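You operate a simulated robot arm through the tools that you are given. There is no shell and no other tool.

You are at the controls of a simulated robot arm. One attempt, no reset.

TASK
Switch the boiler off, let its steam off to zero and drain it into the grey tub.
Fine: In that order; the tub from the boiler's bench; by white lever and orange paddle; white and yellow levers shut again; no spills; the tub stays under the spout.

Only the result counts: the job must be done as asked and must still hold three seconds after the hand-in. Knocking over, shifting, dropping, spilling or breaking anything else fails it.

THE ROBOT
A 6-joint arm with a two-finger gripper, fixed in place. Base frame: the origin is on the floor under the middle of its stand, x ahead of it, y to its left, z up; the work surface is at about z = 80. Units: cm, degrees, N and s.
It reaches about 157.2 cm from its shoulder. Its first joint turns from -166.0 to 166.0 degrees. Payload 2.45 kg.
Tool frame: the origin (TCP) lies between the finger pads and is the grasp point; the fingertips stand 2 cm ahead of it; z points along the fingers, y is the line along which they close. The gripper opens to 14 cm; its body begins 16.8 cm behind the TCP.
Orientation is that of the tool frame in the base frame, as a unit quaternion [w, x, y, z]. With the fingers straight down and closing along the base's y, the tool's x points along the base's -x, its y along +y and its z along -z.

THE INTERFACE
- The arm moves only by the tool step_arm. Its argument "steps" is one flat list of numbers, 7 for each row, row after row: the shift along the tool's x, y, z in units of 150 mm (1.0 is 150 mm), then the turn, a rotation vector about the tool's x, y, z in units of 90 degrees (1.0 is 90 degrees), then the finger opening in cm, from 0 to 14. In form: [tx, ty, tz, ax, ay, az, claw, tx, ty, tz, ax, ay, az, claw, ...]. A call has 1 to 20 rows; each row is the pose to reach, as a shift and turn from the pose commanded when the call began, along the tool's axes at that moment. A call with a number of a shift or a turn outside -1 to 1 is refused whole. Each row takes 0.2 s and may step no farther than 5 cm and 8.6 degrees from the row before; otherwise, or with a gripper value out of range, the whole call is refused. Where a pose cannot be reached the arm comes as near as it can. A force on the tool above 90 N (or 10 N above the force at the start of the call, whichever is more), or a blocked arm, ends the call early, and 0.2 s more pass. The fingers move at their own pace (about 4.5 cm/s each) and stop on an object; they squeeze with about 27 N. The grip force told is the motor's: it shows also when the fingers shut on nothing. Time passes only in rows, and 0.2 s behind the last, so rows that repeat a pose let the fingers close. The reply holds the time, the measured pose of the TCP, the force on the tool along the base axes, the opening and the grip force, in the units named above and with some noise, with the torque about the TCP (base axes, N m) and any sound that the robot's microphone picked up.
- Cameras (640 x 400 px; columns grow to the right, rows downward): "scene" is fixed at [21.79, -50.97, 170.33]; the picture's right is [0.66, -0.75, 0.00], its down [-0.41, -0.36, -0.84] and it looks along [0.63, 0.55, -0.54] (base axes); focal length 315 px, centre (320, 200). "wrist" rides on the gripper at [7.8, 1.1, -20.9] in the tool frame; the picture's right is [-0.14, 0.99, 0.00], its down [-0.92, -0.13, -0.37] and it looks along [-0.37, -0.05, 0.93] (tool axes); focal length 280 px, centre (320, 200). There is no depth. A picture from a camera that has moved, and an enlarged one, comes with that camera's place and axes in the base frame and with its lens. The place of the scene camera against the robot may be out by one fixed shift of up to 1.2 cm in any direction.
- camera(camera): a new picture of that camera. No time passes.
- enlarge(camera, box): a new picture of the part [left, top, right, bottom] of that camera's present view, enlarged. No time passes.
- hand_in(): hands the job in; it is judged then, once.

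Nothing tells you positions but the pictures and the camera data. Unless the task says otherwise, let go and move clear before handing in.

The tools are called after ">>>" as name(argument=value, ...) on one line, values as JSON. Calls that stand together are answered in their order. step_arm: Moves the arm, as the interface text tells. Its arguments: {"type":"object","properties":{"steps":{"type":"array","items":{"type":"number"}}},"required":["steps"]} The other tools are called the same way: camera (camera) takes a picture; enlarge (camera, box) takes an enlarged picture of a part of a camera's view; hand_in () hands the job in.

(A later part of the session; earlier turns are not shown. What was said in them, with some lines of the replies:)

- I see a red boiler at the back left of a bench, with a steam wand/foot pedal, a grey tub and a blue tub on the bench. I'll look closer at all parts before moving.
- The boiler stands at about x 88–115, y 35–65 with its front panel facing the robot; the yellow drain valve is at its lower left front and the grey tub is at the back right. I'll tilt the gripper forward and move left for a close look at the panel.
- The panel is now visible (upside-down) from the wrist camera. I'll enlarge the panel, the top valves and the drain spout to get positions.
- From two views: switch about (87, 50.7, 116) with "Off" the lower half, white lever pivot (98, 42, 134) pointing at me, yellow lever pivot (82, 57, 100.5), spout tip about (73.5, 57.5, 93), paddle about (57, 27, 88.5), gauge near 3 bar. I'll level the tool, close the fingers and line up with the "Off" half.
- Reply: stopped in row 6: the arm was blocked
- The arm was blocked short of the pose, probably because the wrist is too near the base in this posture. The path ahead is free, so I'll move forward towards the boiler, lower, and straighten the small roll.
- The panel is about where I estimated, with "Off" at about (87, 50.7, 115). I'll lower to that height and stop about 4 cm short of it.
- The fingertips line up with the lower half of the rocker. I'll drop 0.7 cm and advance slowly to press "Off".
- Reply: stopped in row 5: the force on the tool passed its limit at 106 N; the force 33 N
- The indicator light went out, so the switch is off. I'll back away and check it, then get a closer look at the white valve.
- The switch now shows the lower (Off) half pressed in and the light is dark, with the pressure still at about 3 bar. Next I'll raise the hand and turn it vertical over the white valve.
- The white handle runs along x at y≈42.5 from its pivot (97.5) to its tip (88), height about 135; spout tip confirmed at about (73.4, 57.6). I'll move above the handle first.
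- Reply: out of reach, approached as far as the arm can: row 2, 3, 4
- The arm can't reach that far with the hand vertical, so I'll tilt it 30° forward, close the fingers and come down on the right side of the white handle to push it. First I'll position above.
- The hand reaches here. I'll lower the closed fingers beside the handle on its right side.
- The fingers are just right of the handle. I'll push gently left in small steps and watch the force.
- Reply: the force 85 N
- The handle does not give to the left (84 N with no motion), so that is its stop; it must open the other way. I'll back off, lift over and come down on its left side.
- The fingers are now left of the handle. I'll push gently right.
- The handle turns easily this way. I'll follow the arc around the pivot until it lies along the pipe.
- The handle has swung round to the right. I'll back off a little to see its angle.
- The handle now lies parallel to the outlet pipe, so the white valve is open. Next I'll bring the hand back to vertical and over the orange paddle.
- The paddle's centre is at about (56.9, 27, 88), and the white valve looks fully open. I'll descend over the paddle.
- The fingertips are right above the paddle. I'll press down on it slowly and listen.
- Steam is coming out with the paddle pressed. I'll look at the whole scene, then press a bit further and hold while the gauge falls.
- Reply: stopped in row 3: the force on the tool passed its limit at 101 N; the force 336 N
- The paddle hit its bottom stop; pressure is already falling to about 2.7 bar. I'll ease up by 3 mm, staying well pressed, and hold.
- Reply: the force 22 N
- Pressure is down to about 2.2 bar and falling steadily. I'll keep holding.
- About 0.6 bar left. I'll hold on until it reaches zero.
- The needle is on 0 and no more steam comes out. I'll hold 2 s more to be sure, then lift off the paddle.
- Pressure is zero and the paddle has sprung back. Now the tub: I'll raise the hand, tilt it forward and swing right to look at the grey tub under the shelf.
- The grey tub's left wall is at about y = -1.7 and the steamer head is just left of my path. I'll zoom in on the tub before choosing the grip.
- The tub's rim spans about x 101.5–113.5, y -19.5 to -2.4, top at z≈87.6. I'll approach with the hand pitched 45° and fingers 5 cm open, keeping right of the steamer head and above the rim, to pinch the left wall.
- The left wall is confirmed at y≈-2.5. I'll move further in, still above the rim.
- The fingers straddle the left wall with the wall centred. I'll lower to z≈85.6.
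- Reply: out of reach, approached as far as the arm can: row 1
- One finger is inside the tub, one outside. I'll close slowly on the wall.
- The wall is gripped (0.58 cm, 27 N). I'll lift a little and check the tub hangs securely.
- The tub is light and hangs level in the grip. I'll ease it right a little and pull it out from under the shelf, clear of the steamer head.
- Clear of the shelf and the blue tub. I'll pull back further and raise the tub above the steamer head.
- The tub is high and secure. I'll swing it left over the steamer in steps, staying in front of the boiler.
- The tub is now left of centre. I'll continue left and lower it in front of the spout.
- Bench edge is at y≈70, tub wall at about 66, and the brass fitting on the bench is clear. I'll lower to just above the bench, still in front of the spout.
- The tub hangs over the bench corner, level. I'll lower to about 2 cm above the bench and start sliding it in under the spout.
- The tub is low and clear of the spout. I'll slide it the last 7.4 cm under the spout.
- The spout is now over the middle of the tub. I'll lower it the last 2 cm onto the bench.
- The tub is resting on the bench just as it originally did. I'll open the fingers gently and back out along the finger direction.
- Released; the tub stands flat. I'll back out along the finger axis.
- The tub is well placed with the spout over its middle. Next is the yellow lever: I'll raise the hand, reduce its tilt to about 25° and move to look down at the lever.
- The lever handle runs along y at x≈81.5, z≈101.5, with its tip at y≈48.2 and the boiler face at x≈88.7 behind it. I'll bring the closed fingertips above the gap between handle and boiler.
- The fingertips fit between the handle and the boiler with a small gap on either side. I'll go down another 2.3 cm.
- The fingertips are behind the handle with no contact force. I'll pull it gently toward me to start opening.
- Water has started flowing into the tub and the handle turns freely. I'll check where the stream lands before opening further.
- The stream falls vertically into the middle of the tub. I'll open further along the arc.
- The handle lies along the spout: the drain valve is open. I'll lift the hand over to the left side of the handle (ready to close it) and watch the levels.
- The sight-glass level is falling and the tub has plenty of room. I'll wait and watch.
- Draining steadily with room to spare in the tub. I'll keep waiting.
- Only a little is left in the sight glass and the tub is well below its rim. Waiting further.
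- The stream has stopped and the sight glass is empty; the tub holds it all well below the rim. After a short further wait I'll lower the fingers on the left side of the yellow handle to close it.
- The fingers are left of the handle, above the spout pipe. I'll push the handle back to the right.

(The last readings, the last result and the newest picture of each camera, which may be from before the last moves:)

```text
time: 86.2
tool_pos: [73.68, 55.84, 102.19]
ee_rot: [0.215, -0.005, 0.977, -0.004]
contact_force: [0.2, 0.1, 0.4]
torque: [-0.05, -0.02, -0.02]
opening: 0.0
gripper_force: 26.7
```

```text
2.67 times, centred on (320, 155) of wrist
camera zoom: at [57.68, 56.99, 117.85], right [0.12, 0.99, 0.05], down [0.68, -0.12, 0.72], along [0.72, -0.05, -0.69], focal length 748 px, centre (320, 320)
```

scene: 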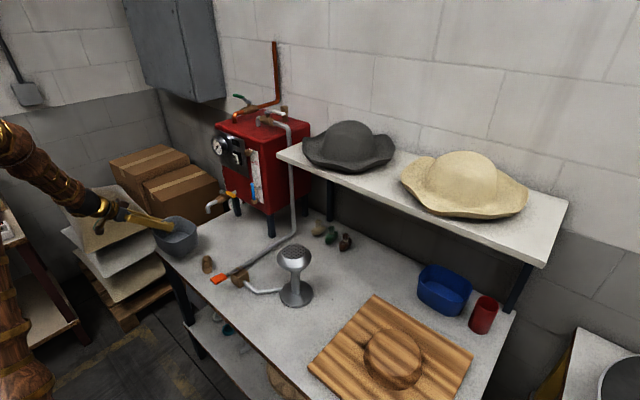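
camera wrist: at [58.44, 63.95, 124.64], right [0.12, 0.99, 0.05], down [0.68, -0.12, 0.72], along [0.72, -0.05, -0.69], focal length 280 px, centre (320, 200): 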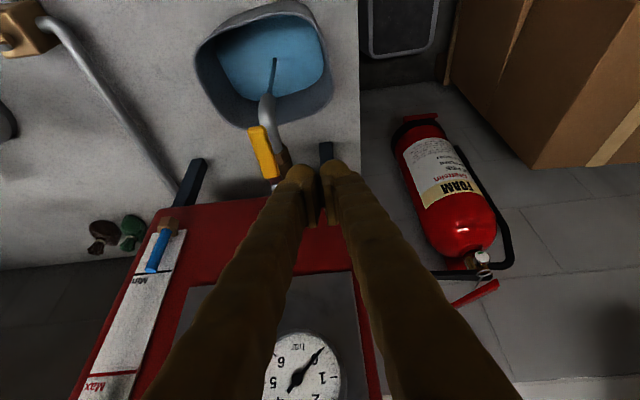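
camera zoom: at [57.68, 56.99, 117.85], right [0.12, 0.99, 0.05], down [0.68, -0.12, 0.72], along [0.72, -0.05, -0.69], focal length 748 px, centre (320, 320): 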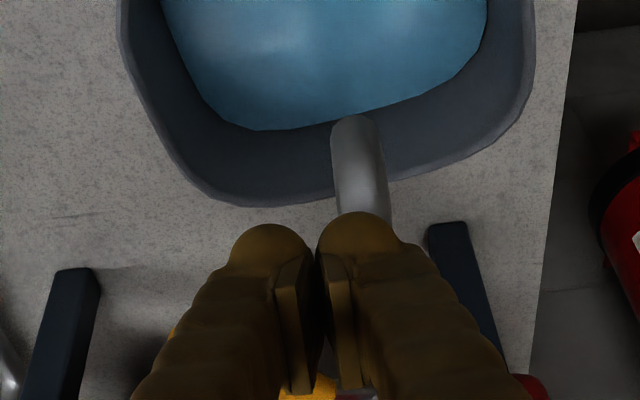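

>>> step_arm(steps=[-0.0424, -0.133, 0.0196, 0, 0, 0, 0, -0.1331, -0.247, 0.0615, 0, 0, 0, 0, -0.2057, -0.307, 0.0951, 0, 0, 0, 0])

>>> enlarge(camera="scene", box=[160, 150, 280, 225])

>>> enlarge(camera="wrist", box=[200, 80, 440, 230])

```text
time: 87.0
tool_pos: [76.91, 51.24, 102.2]
ee_rot: [0.215, -0.004, 0.977, -0.005]
contact_force: [-0.5, -0.2, -0.4]
torque: [-0.02, 0.01, 0.0]
opening: 0.02
gripper_force: 26.9
```

```text
5.33 times, centred on (220, 188) of scene
camera zoom: at [21.79, -50.97, 170.33], right [0.66, -0.75, 0.0], down [-0.41, -0.36, -0.84], along [0.63, 0.55, -0.54], focal length 1681 px, centre (853, 267)
```

zoom: 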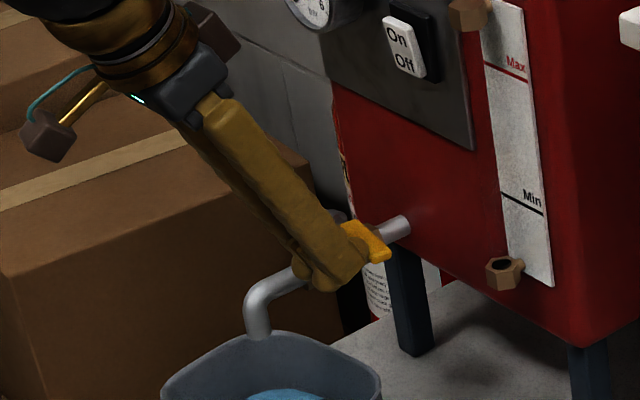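

```text
2.67 times, centred on (320, 155) of wrist
camera zoom: at [61.07, 52.48, 117.82], right [0.12, 0.99, 0.05], down [0.68, -0.12, 0.72], along [0.72, -0.05, -0.69], focal length 748 px, centre (320, 320)
```

zoom: 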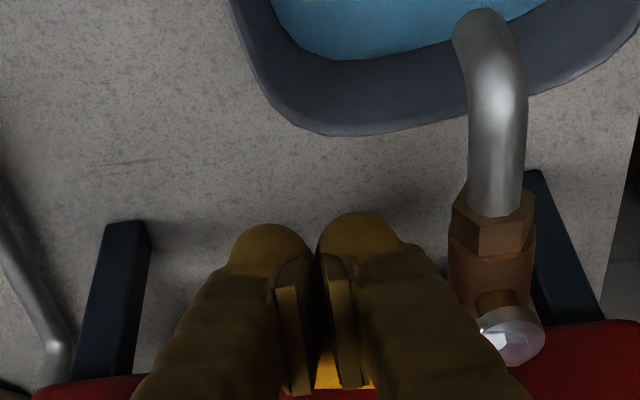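

>>> step_arm(steps=[-0.0303, -0.007, 0.014, 0, 0, 0, 0, -0.0545, -0.013, 0.0252, 0, 0, 0, 0, -0.0726, -0.02, 0.0336, 0, 0, 0, 0])

>>> enlarge(camera="scene", box=[190, 160, 270, 210])

```text
time: 87.8
tool_pos: [78.19, 50.83, 102.11]
ee_rot: [0.215, -0.004, 0.977, -0.003]
contact_force: [-1.4, 1.6, 0.7]
torque: [0.02, -0.05, 0.03]
opening: 0.0
gripper_force: 27.1
```

```text
8.00 times, centred on (230, 185) of scene
camera zoom: at [21.79, -50.97, 170.33], right [0.66, -0.75, 0.0], down [-0.41, -0.36, -0.84], along [0.63, 0.55, -0.54], focal length 2521 px, centre (1040, 320)
```

zoom: 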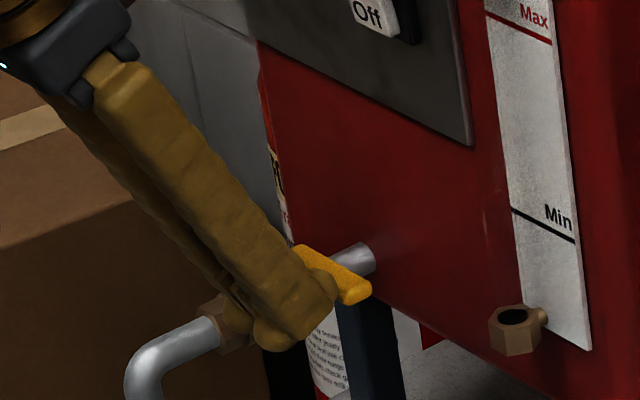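

The handle looks back where it was when shut. I'll nudge a little more to make sure it is against its stop.

>>> step_arm(steps=[-0.012, 0, 0.0056, 0, 0, 0, 0, -0.018, 0, 0.0084, 0, 0, 0, 0])

>>> enlarge(camera="scene", box=[190, 160, 270, 210])

```text
time: 88.4
tool_pos: [78.42, 50.88, 102.11]
ee_rot: [0.215, -0.005, 0.977, -0.005]
contact_force: [-33.6, -1.8, 5.5]
torque: [-0.01, 0.01, 0.07]
opening: 0.61
gripper_force: 29.2
```

```text
8.00 times, centred on (230, 185) of scene
camera zoom: at [21.79, -50.97, 170.33], right [0.66, -0.75, 0.0], down [-0.41, -0.36, -0.84], along [0.63, 0.55, -0.54], focal length 2521 px, centre (1040, 320)
```

zoom: 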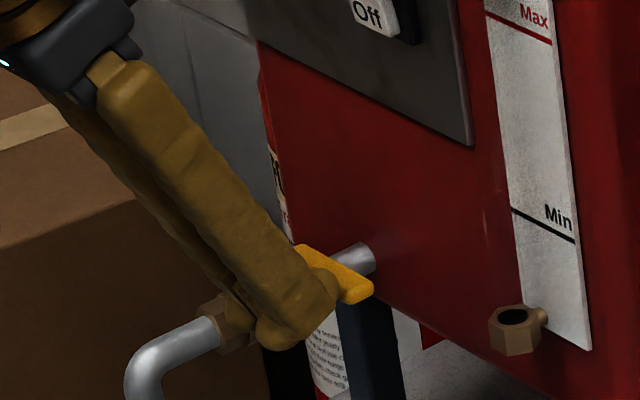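

The handle is firmly at its stop: drain valve shut. I'll back away upward and check the tub and valve.

>>> step_arm(steps=[0.121, 0, -0.056, 0, 0, 0, 0, 0.158, 0, -0.293, 0, 0, 0, 0, 0.093, 0, -0.594, 0, 0, 0, 0, -0.019, 0, -0.836, 0, 0, 0, 0])

>>> enlarge(camera="scene", box=[140, 150, 300, 250])

>>> camera(camera="wrist")

```text
time: 89.4
tool_pos: [73.26, 51.02, 113.61]
ee_rot: [0.216, -0.004, 0.976, -0.004]
contact_force: [1.6, -0.3, -0.9]
torque: [-0.04, -0.02, -0.03]
opening: 0.01
gripper_force: 29.8
```

```text
4.00 times, centred on (220, 200) of scene
camera zoom: at [21.79, -50.97, 170.33], right [0.66, -0.75, 0.0], down [-0.41, -0.36, -0.84], along [0.63, 0.55, -0.54], focal length 1261 px, centre (720, 200)
```

zoom: 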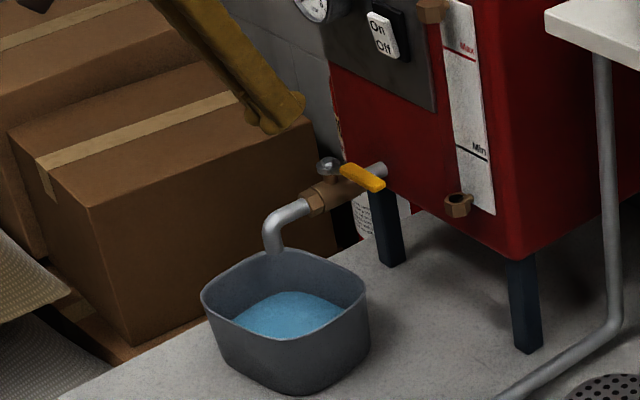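

```text
taken
camera wrist: at [57.39, 52.33, 129.29], right [0.12, 0.99, 0.05], down [0.68, -0.12, 0.72], along [0.72, -0.05, -0.69], focal length 280 px, centre (320, 200)
```

wrist: 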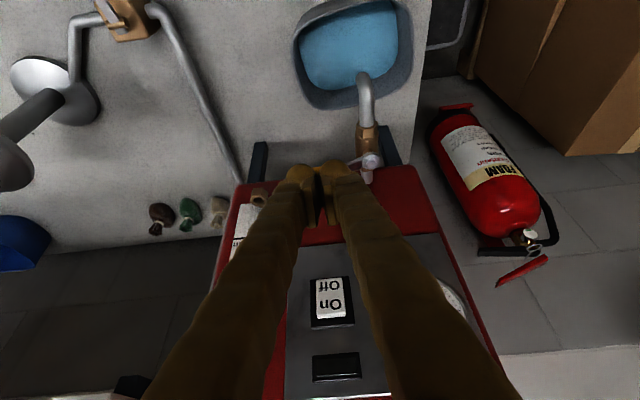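

Tub, water and shut valve look right, nothing spilled. Now I'll go up to the white valve to shut it.

>>> step_arm(steps=[-0.127, -0.15, -0.206, 0, -0.0139, 0, 0, -0.253, -0.3, -0.412, 0, -0.0278, 0, 0, -0.38, -0.45, -0.618, 0, -0.0417, 0, 0, -0.506, -0.6, -0.824, 0, -0.0556, 0, 0])

>>> step_arm(steps=[-0.218, -0.05, -0.144, 0, 0, 0, 0, -0.436, -0.1, -0.288, 0, 0, 0, 0, -0.653, -0.15, -0.431, 0, 0, 0, 0, -0.871, -0.2, -0.575, 0, 0, 0, 0])

>>> camera(camera="wrist")

>>> enlarge(camera="scene", box=[200, 60, 320, 135])

```text
time: 90.4
tool_pos: [75.02, 42.64, 128.1]
ee_rot: [0.259, -0.005, 0.966, -0.004]
contact_force: [-0.2, -0.1, -1.3]
torque: [-0.02, 0.02, 0.0]
opening: 0.0
gripper_force: 30.0
```

```text
time: 91.4
tool_pos: [82.14, 39.39, 142.32]
ee_rot: [0.259, -0.004, 0.966, -0.005]
contact_force: [0.2, 0.3, -0.2]
torque: [0.01, -0.02, 0.0]
opening: 0.0
gripper_force: 29.6
```

```text
taken
camera wrist: at [65.01, 40.62, 156.53], right [0.11, 0.99, 0.06], down [0.61, -0.12, 0.78], along [0.78, -0.05, -0.62], focal length 280 px, centre (320, 200)
```

wrist: 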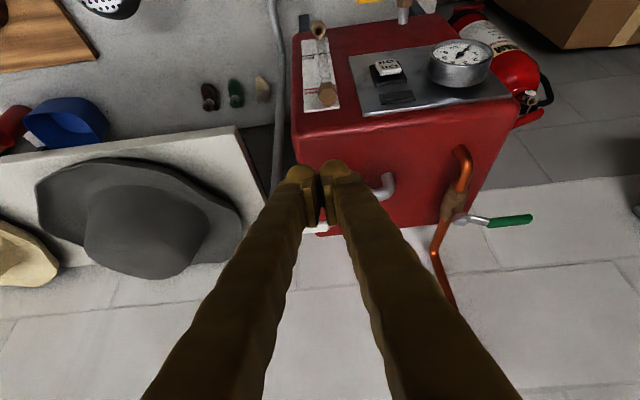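

```text
5.33 times, centred on (260, 98) of scene
camera zoom: at [21.79, -50.97, 170.33], right [0.66, -0.75, 0.0], down [-0.41, -0.36, -0.84], along [0.63, 0.55, -0.54], focal length 1681 px, centre (640, 747)
```

zoom: 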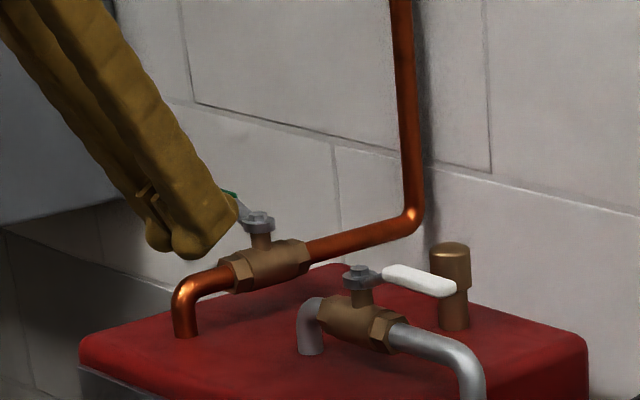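

>>> step_arm(steps=[-0.192, -0.052, 0.0975, 0, 0, 0, 0, -0.384, -0.104, 0.195, 0, 0, 0, 0, -0.576, -0.155, 0.2925, 0, 0, 0, 0, -0.768, -0.207, 0.39, 0, 0, 0, 0])

>>> camera(camera="wrist")

>>> enlarge(camera="scene", box=[220, 70, 300, 120])

```text
time: 92.4
tool_pos: [95.26, 36.35, 142.93]
ee_rot: [0.258, -0.005, 0.966, -0.003]
contact_force: [0.1, 0.1, 0.6]
torque: [0.03, 0.0, 0.03]
opening: 0.01
gripper_force: 28.7
```

```text
taken
camera wrist: at [78.05, 37.4, 157.19], right [0.11, 0.99, 0.06], down [0.61, -0.12, 0.78], along [0.78, -0.05, -0.62], focal length 280 px, centre (320, 200)
```

wrist: 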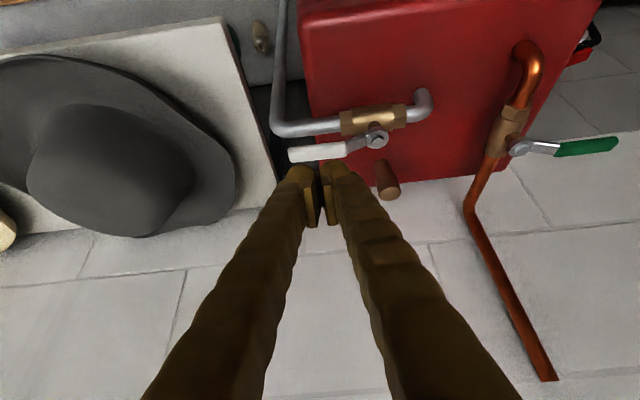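

```text
8.00 times, centred on (260, 95) of scene
camera zoom: at [21.79, -50.97, 170.33], right [0.66, -0.75, 0.0], down [-0.41, -0.36, -0.84], along [0.63, 0.55, -0.54], focal length 2521 px, centre (800, 1040)
```

zoom: 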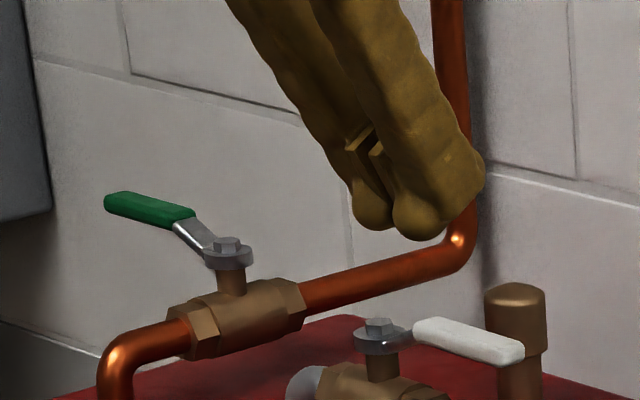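

The white handle lies along x≈97.5 with free space behind it. I'll move beyond it and then lower the fingertips behind it.

>>> step_arm(steps=[-0.19, 0, 0.11, 0, 0, 0, 0, -0.381, 0, 0.22, 0, 0, 0, 0])

>>> camera(camera="wrist")

>>> enlarge(camera="scene", box=[220, 70, 300, 120])

```text
time: 93.0
tool_pos: [101.8, 36.4, 142.92]
ee_rot: [0.258, -0.005, 0.966, -0.005]
contact_force: [-0.4, 0.4, 0.4]
torque: [0.04, 0.0, 0.05]
opening: 0.0
gripper_force: 29.6
```

```text
taken
camera wrist: at [84.51, 37.56, 157.16], right [0.11, 0.99, 0.06], down [0.61, -0.12, 0.78], along [0.78, -0.05, -0.62], focal length 280 px, centre (320, 200)
```

wrist: 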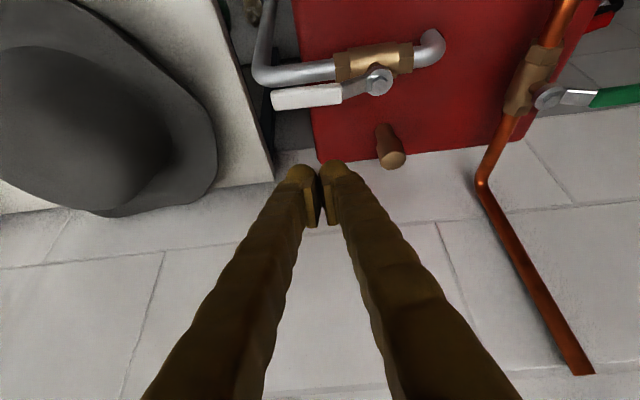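

```text
8.00 times, centred on (260, 95) of scene
camera zoom: at [21.79, -50.97, 170.33], right [0.66, -0.75, 0.0], down [-0.41, -0.36, -0.84], along [0.63, 0.55, -0.54], focal length 2521 px, centre (800, 1040)
```

zoom: 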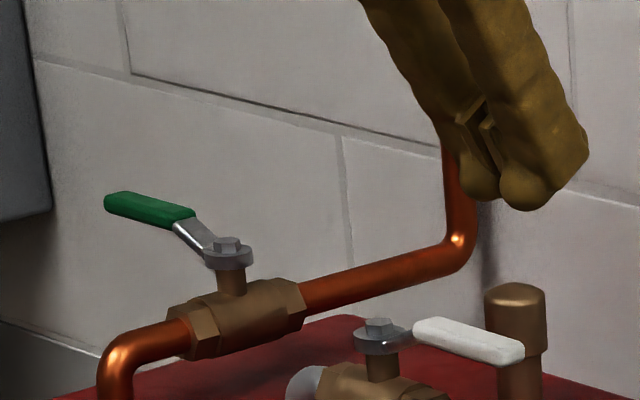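

>>> step_arm(steps=[0.08, 0, 0.139, 0, 0, 0, 0, 0.16, 0, 0.277, 0, 0, 0, 0, 0.24, 0, 0.416, 0, 0, 0, 0])

>>> camera(camera="wrist")

>>> enlarge(camera="scene", box=[220, 80, 300, 130])

```text
time: 93.8
tool_pos: [101.8, 36.26, 135.89]
ee_rot: [0.259, -0.004, 0.966, -0.004]
contact_force: [-0.2, -0.8, 0.0]
torque: [0.01, 0.0, 0.02]
opening: 0.02
gripper_force: 28.9
```

```text
taken
camera wrist: at [84.52, 37.44, 150.03], right [0.11, 0.99, 0.06], down [0.61, -0.12, 0.78], along [0.78, -0.05, -0.62], focal length 280 px, centre (320, 200)
```

wrist: 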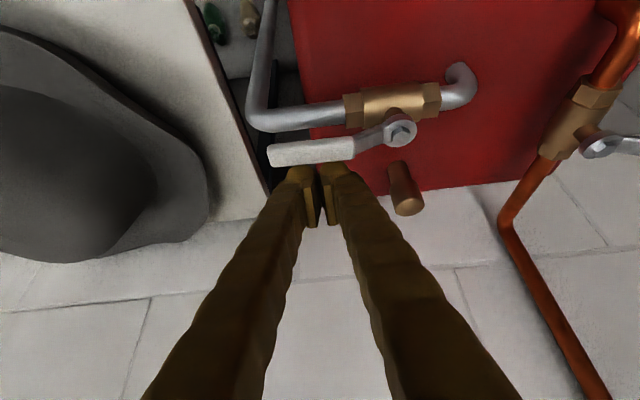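

```text
8.00 times, centred on (260, 105) of scene
camera zoom: at [21.79, -50.97, 170.33], right [0.66, -0.75, 0.0], down [-0.41, -0.36, -0.84], along [0.63, 0.55, -0.54], focal length 2521 px, centre (800, 960)
```

zoom: 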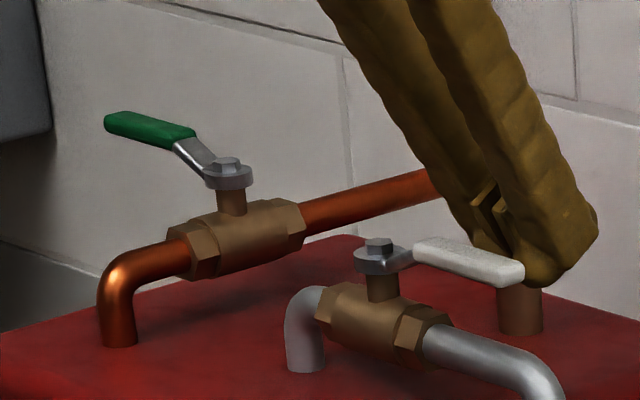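

The fingertips are behind the handle without touching. I'll pull it back toward me along its arc.

>>> step_arm(steps=[0.0826, 0, -0.0169, 0, 0, 0, 0, 0.1461, -0.053, -0.0536, 0, 0, 0, 0, 0.2385, -0.087, -0.1069, 0, 0, 0, 0, 0.3424, -0.087, -0.1669, 0, 0, 0, 0])

>>> camera(camera="wrist")

>>> enlarge(camera="scene", box=[220, 80, 300, 130])

```text
time: 94.8
tool_pos: [95.98, 35.09, 135.3]
ee_rot: [0.259, -0.004, 0.966, -0.004]
contact_force: [0.7, -0.7, 1.4]
torque: [0.04, 0.03, 0.0]
opening: 0.0
gripper_force: 29.4
```

```text
taken
camera wrist: at [78.8, 36.17, 149.61], right [0.11, 0.99, 0.06], down [0.62, -0.12, 0.78], along [0.78, -0.05, -0.62], focal length 280 px, centre (320, 200)
```

wrist: 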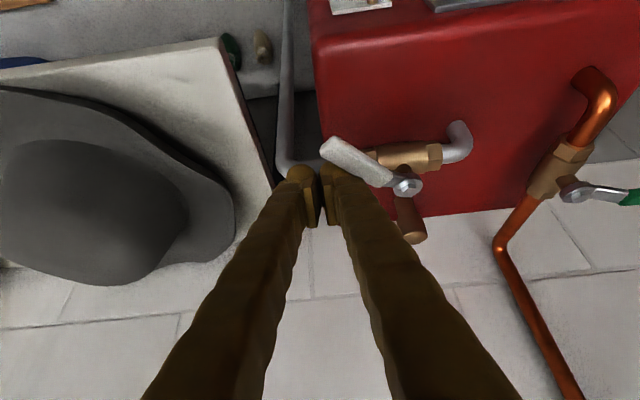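

```text
8.00 times, centred on (260, 105) of scene
camera zoom: at [21.79, -50.97, 170.33], right [0.66, -0.75, 0.0], down [-0.41, -0.36, -0.84], along [0.63, 0.55, -0.54], focal length 2521 px, centre (800, 960)
```

zoom: 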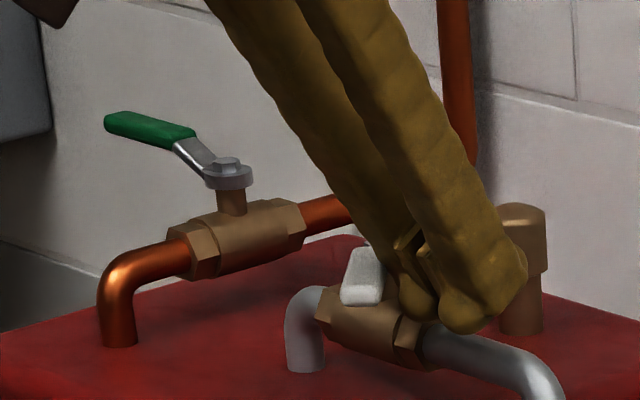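

>>> step_arm(steps=[0.1097, 0.037, -0.0633, 0, 0, 0, 0, 0.2078, 0.127, -0.12, 0, 0, 0, 0, 0.2771, 0.22, -0.16, 0, 0, 0, 0])

>>> camera(camera="wrist")

>>> enlarge(camera="scene", box=[220, 80, 300, 130])

```text
time: 95.6
tool_pos: [91.27, 38.2, 135.11]
ee_rot: [0.258, -0.004, 0.966, -0.003]
contact_force: [-0.5, -0.3, 0.8]
torque: [-0.02, 0.02, -0.02]
opening: 0.0
gripper_force: 29.3
```

```text
taken
camera wrist: at [74.04, 39.44, 149.42], right [0.11, 0.99, 0.06], down [0.62, -0.12, 0.78], along [0.78, -0.05, -0.62], focal length 280 px, centre (320, 200)
```

wrist: 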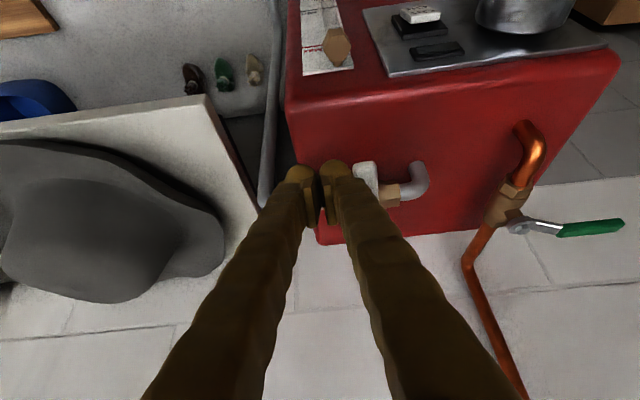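

```text
8.00 times, centred on (260, 105) of scene
camera zoom: at [21.79, -50.97, 170.33], right [0.66, -0.75, 0.0], down [-0.41, -0.36, -0.84], along [0.63, 0.55, -0.54], focal length 2521 px, centre (800, 960)
```

zoom: 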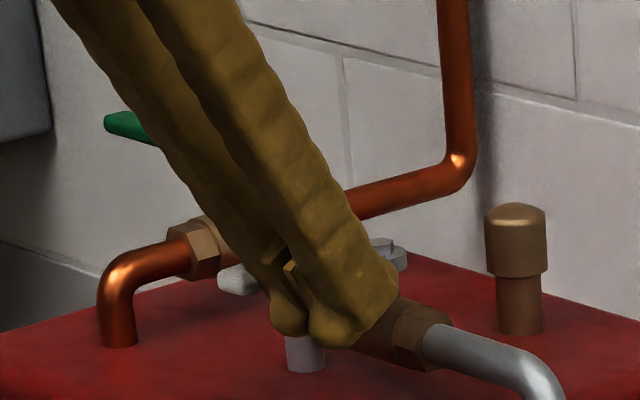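

>>> step_arm(steps=[0, 0.033, 0, 0, 0, 0, 0, 0, 0.053, 0, 0, 0, 0, 0])

>>> enlarge(camera="scene", box=[220, 80, 300, 130])

```text
time: 96.2
tool_pos: [91.29, 39.06, 135.13]
ee_rot: [0.258, -0.004, 0.966, -0.005]
contact_force: [-0.9, -0.9, 0.6]
torque: [0.02, 0.01, 0.02]
opening: 0.01
gripper_force: 29.2
```

```text
8.00 times, centred on (260, 105) of scene
camera zoom: at [21.79, -50.97, 170.33], right [0.66, -0.75, 0.0], down [-0.41, -0.36, -0.84], along [0.63, 0.55, -0.54], focal length 2521 px, centre (800, 960)
```

zoom: 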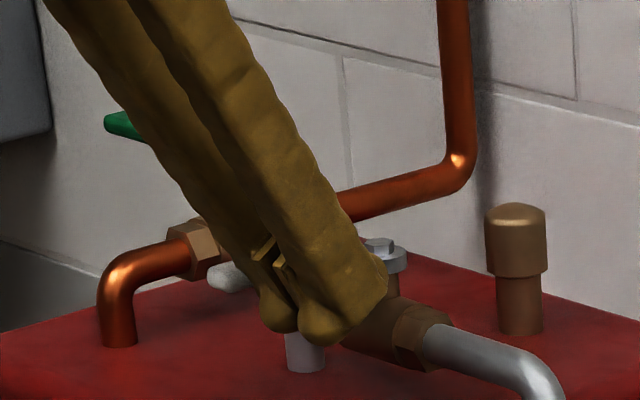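

>>> step_arm(steps=[0, 0.014, 0, 0, 0, 0, 0, 0, 0.024, 0, 0, 0, 0, 0])

>>> enlarge(camera="scene", box=[220, 80, 300, 130])

```text
time: 96.8
tool_pos: [91.28, 39.21, 135.23]
ee_rot: [0.258, -0.004, 0.966, -0.005]
contact_force: [-3.3, -27.4, -2.4]
torque: [0.04, -0.05, 0.63]
opening: 0.0
gripper_force: 29.2
```

```text
8.00 times, centred on (260, 105) of scene
camera zoom: at [21.79, -50.97, 170.33], right [0.66, -0.75, 0.0], down [-0.41, -0.36, -0.84], along [0.63, 0.55, -0.54], focal length 2521 px, centre (800, 960)
```

zoom: 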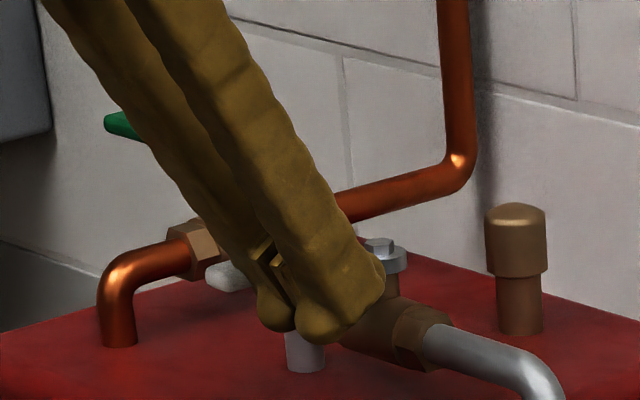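

The handle is against its closed stop (27 N). I'll back off to the right, lift and move clear, then inspect everything.

>>> step_arm(steps=[0, -0.1, 0, 0, 0, 0, 0, -0.117, -0.12, -0.202, 0, 0, 0, 0, -0.233, -0.12, -0.404, 0, 0, 0, 0, -0.05, -0.12, -0.55, 0, 0, 0, 0, 0.15, -0.12, -0.7, 0, 0, 0, 0, 0.35, -0.12, -0.85, 0, 0, 0, 0])

>>> camera(camera="scene")

>>> enlarge(camera="scene", box=[180, 80, 340, 180])

>>> enlarge(camera="scene", box=[140, 170, 300, 270])

>>> camera(camera="wrist")

```text
time: 98.2
tool_pos: [80.12, 37.54, 143.71]
ee_rot: [0.257, -0.004, 0.966, -0.004]
contact_force: [-0.1, 0.3, -0.3]
torque: [-0.06, 0.0, -0.05]
opening: 0.02
gripper_force: 29.4
```

```text
taken
```

scene: 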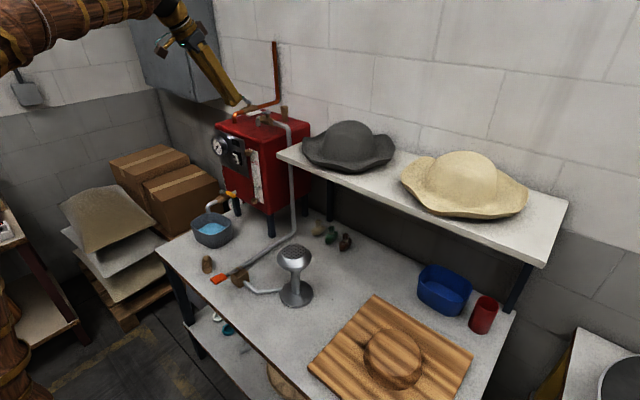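

```text
4.00 times, centred on (260, 130) of scene
camera zoom: at [21.79, -50.97, 170.33], right [0.66, -0.75, 0.0], down [-0.41, -0.36, -0.84], along [0.63, 0.55, -0.54], focal length 1261 px, centre (560, 480)
```

zoom: 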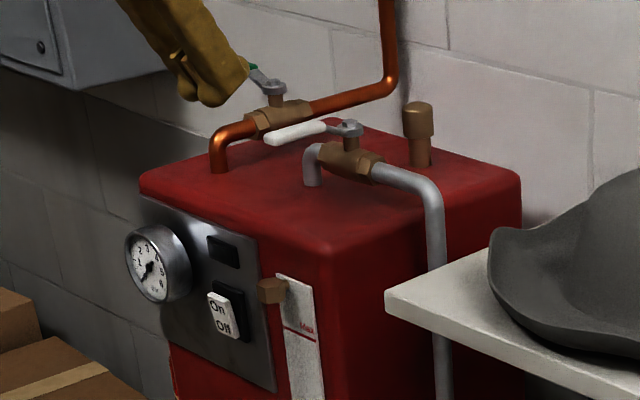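

```text
4.00 times, centred on (220, 220) of scene
camera zoom: at [21.79, -50.97, 170.33], right [0.66, -0.75, 0.0], down [-0.41, -0.36, -0.84], along [0.63, 0.55, -0.54], focal length 1261 px, centre (720, 120)
```

zoom: 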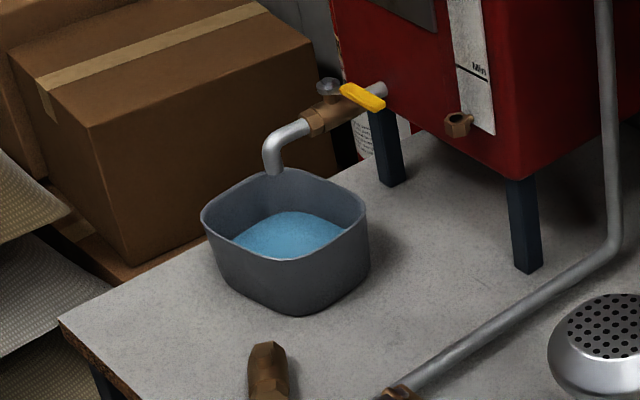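

```text
taken
camera wrist: at [62.93, 38.82, 157.99], right [0.11, 0.99, 0.06], down [0.62, -0.12, 0.78], along [0.78, -0.05, -0.62], focal length 280 px, centre (320, 200)
```

wrist: 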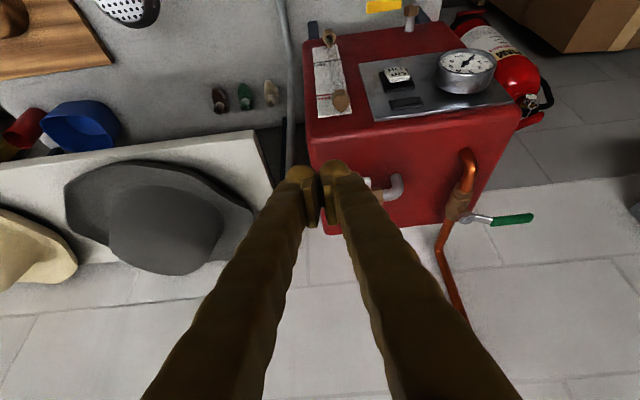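

Both levers are back at their shut positions, the switch is off, the gauge reads 0, the sight glass is empty and the tub sits under the spout with no spills. I'll move the arm further clear and check once more.

>>> step_arm(steps=[0.15, -0.05, -0.15, 0, 0, 0, 0, 0.35, -0.1, -0.3, 0, 0, 0, 0, 0.55, -0.15, -0.45, 0, 0, 0, 0, 0.75, -0.2, -0.55, 0, 0, 0, 0, 0.75, -0.2, -0.55, 0, 0, 0, 0, 0.75, -0.2, -0.55, 0, 0, 0, 0])

>>> camera(camera="scene")

>>> enlarge(camera="scene", box=[200, 70, 300, 170])

>>> camera(camera="wrist")

```text
time: 99.6
tool_pos: [66.44, 34.51, 145.29]
ee_rot: [0.258, -0.004, 0.966, -0.005]
contact_force: [0.3, -0.4, 0.3]
torque: [0.0, 0.03, 0.0]
opening: 0.0
gripper_force: 29.6
```

```text
taken
```

scene: 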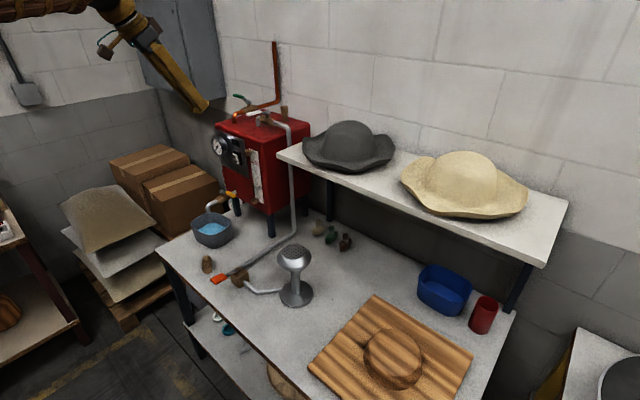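

```text
4.00 times, centred on (250, 120) of scene
camera zoom: at [21.79, -50.97, 170.33], right [0.66, -0.75, 0.0], down [-0.41, -0.36, -0.84], along [0.63, 0.55, -0.54], focal length 1261 px, centre (600, 520)
```

zoom: 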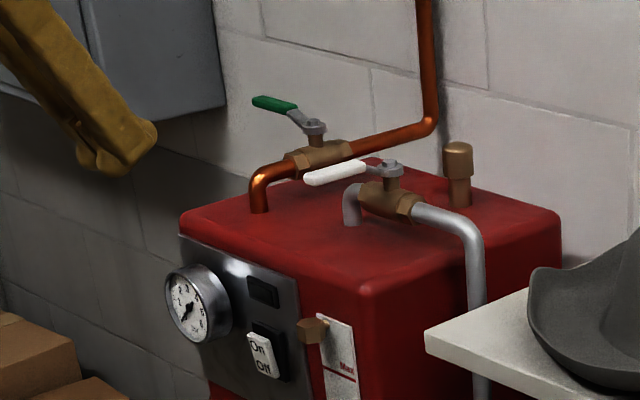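

```text
taken
camera wrist: at [49.25, 35.62, 159.51], right [0.11, 0.99, 0.06], down [0.61, -0.12, 0.78], along [0.78, -0.05, -0.62], focal length 280 px, centre (320, 200)
```

wrist: 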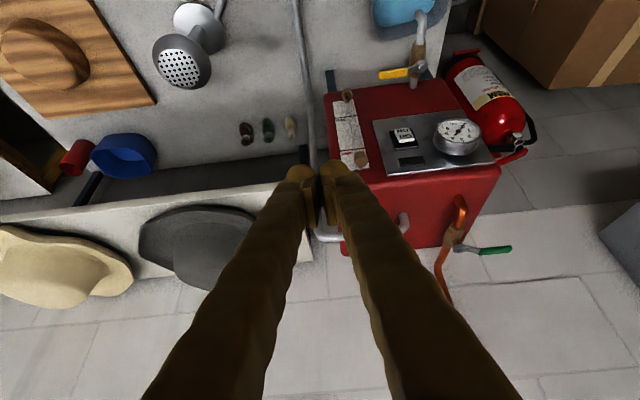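

Everything is in its final state: switch off, 0 bar, boiler drained into the grey tub under the spout, white and yellow levers shut, and the arm clear. I'm handing in.

>>> hand_in()

```text
The job is handed in.
```

The job is done and handed in; no verdict has come back yet. In the last pictures the boiler is off, at 0 bar, and drained into the grey tub.

- **Switch:** "Off" is pressed in and the indicator light is dark.
- **Steam:** I opened the white lever and held the orange paddle down. The gauge fell from about 3 bar to 0 and the steam stopped.
- **Drain:** I moved the grey tub from the boiler's bench to under the spout, then opened the yellow lever. The sight glass emptied, and the water in the tub stayed well below the rim.
- **Levers:** White and yellow are both shut, each pushed back against its closed stop.
- **Surroundings:** I saw no water outside the tub, and nothing else looked moved. The tub is still under the spout and the arm is clear.

Two contacts were harder than I intended:

- **White lever:** I first pushed it the wrong way, against its stop, with about 84 N.
- **Orange paddle:** It hit its bottom stop, with a brief reading of 328 N. It sprang back normally afterwards.

I saw no damage from either.
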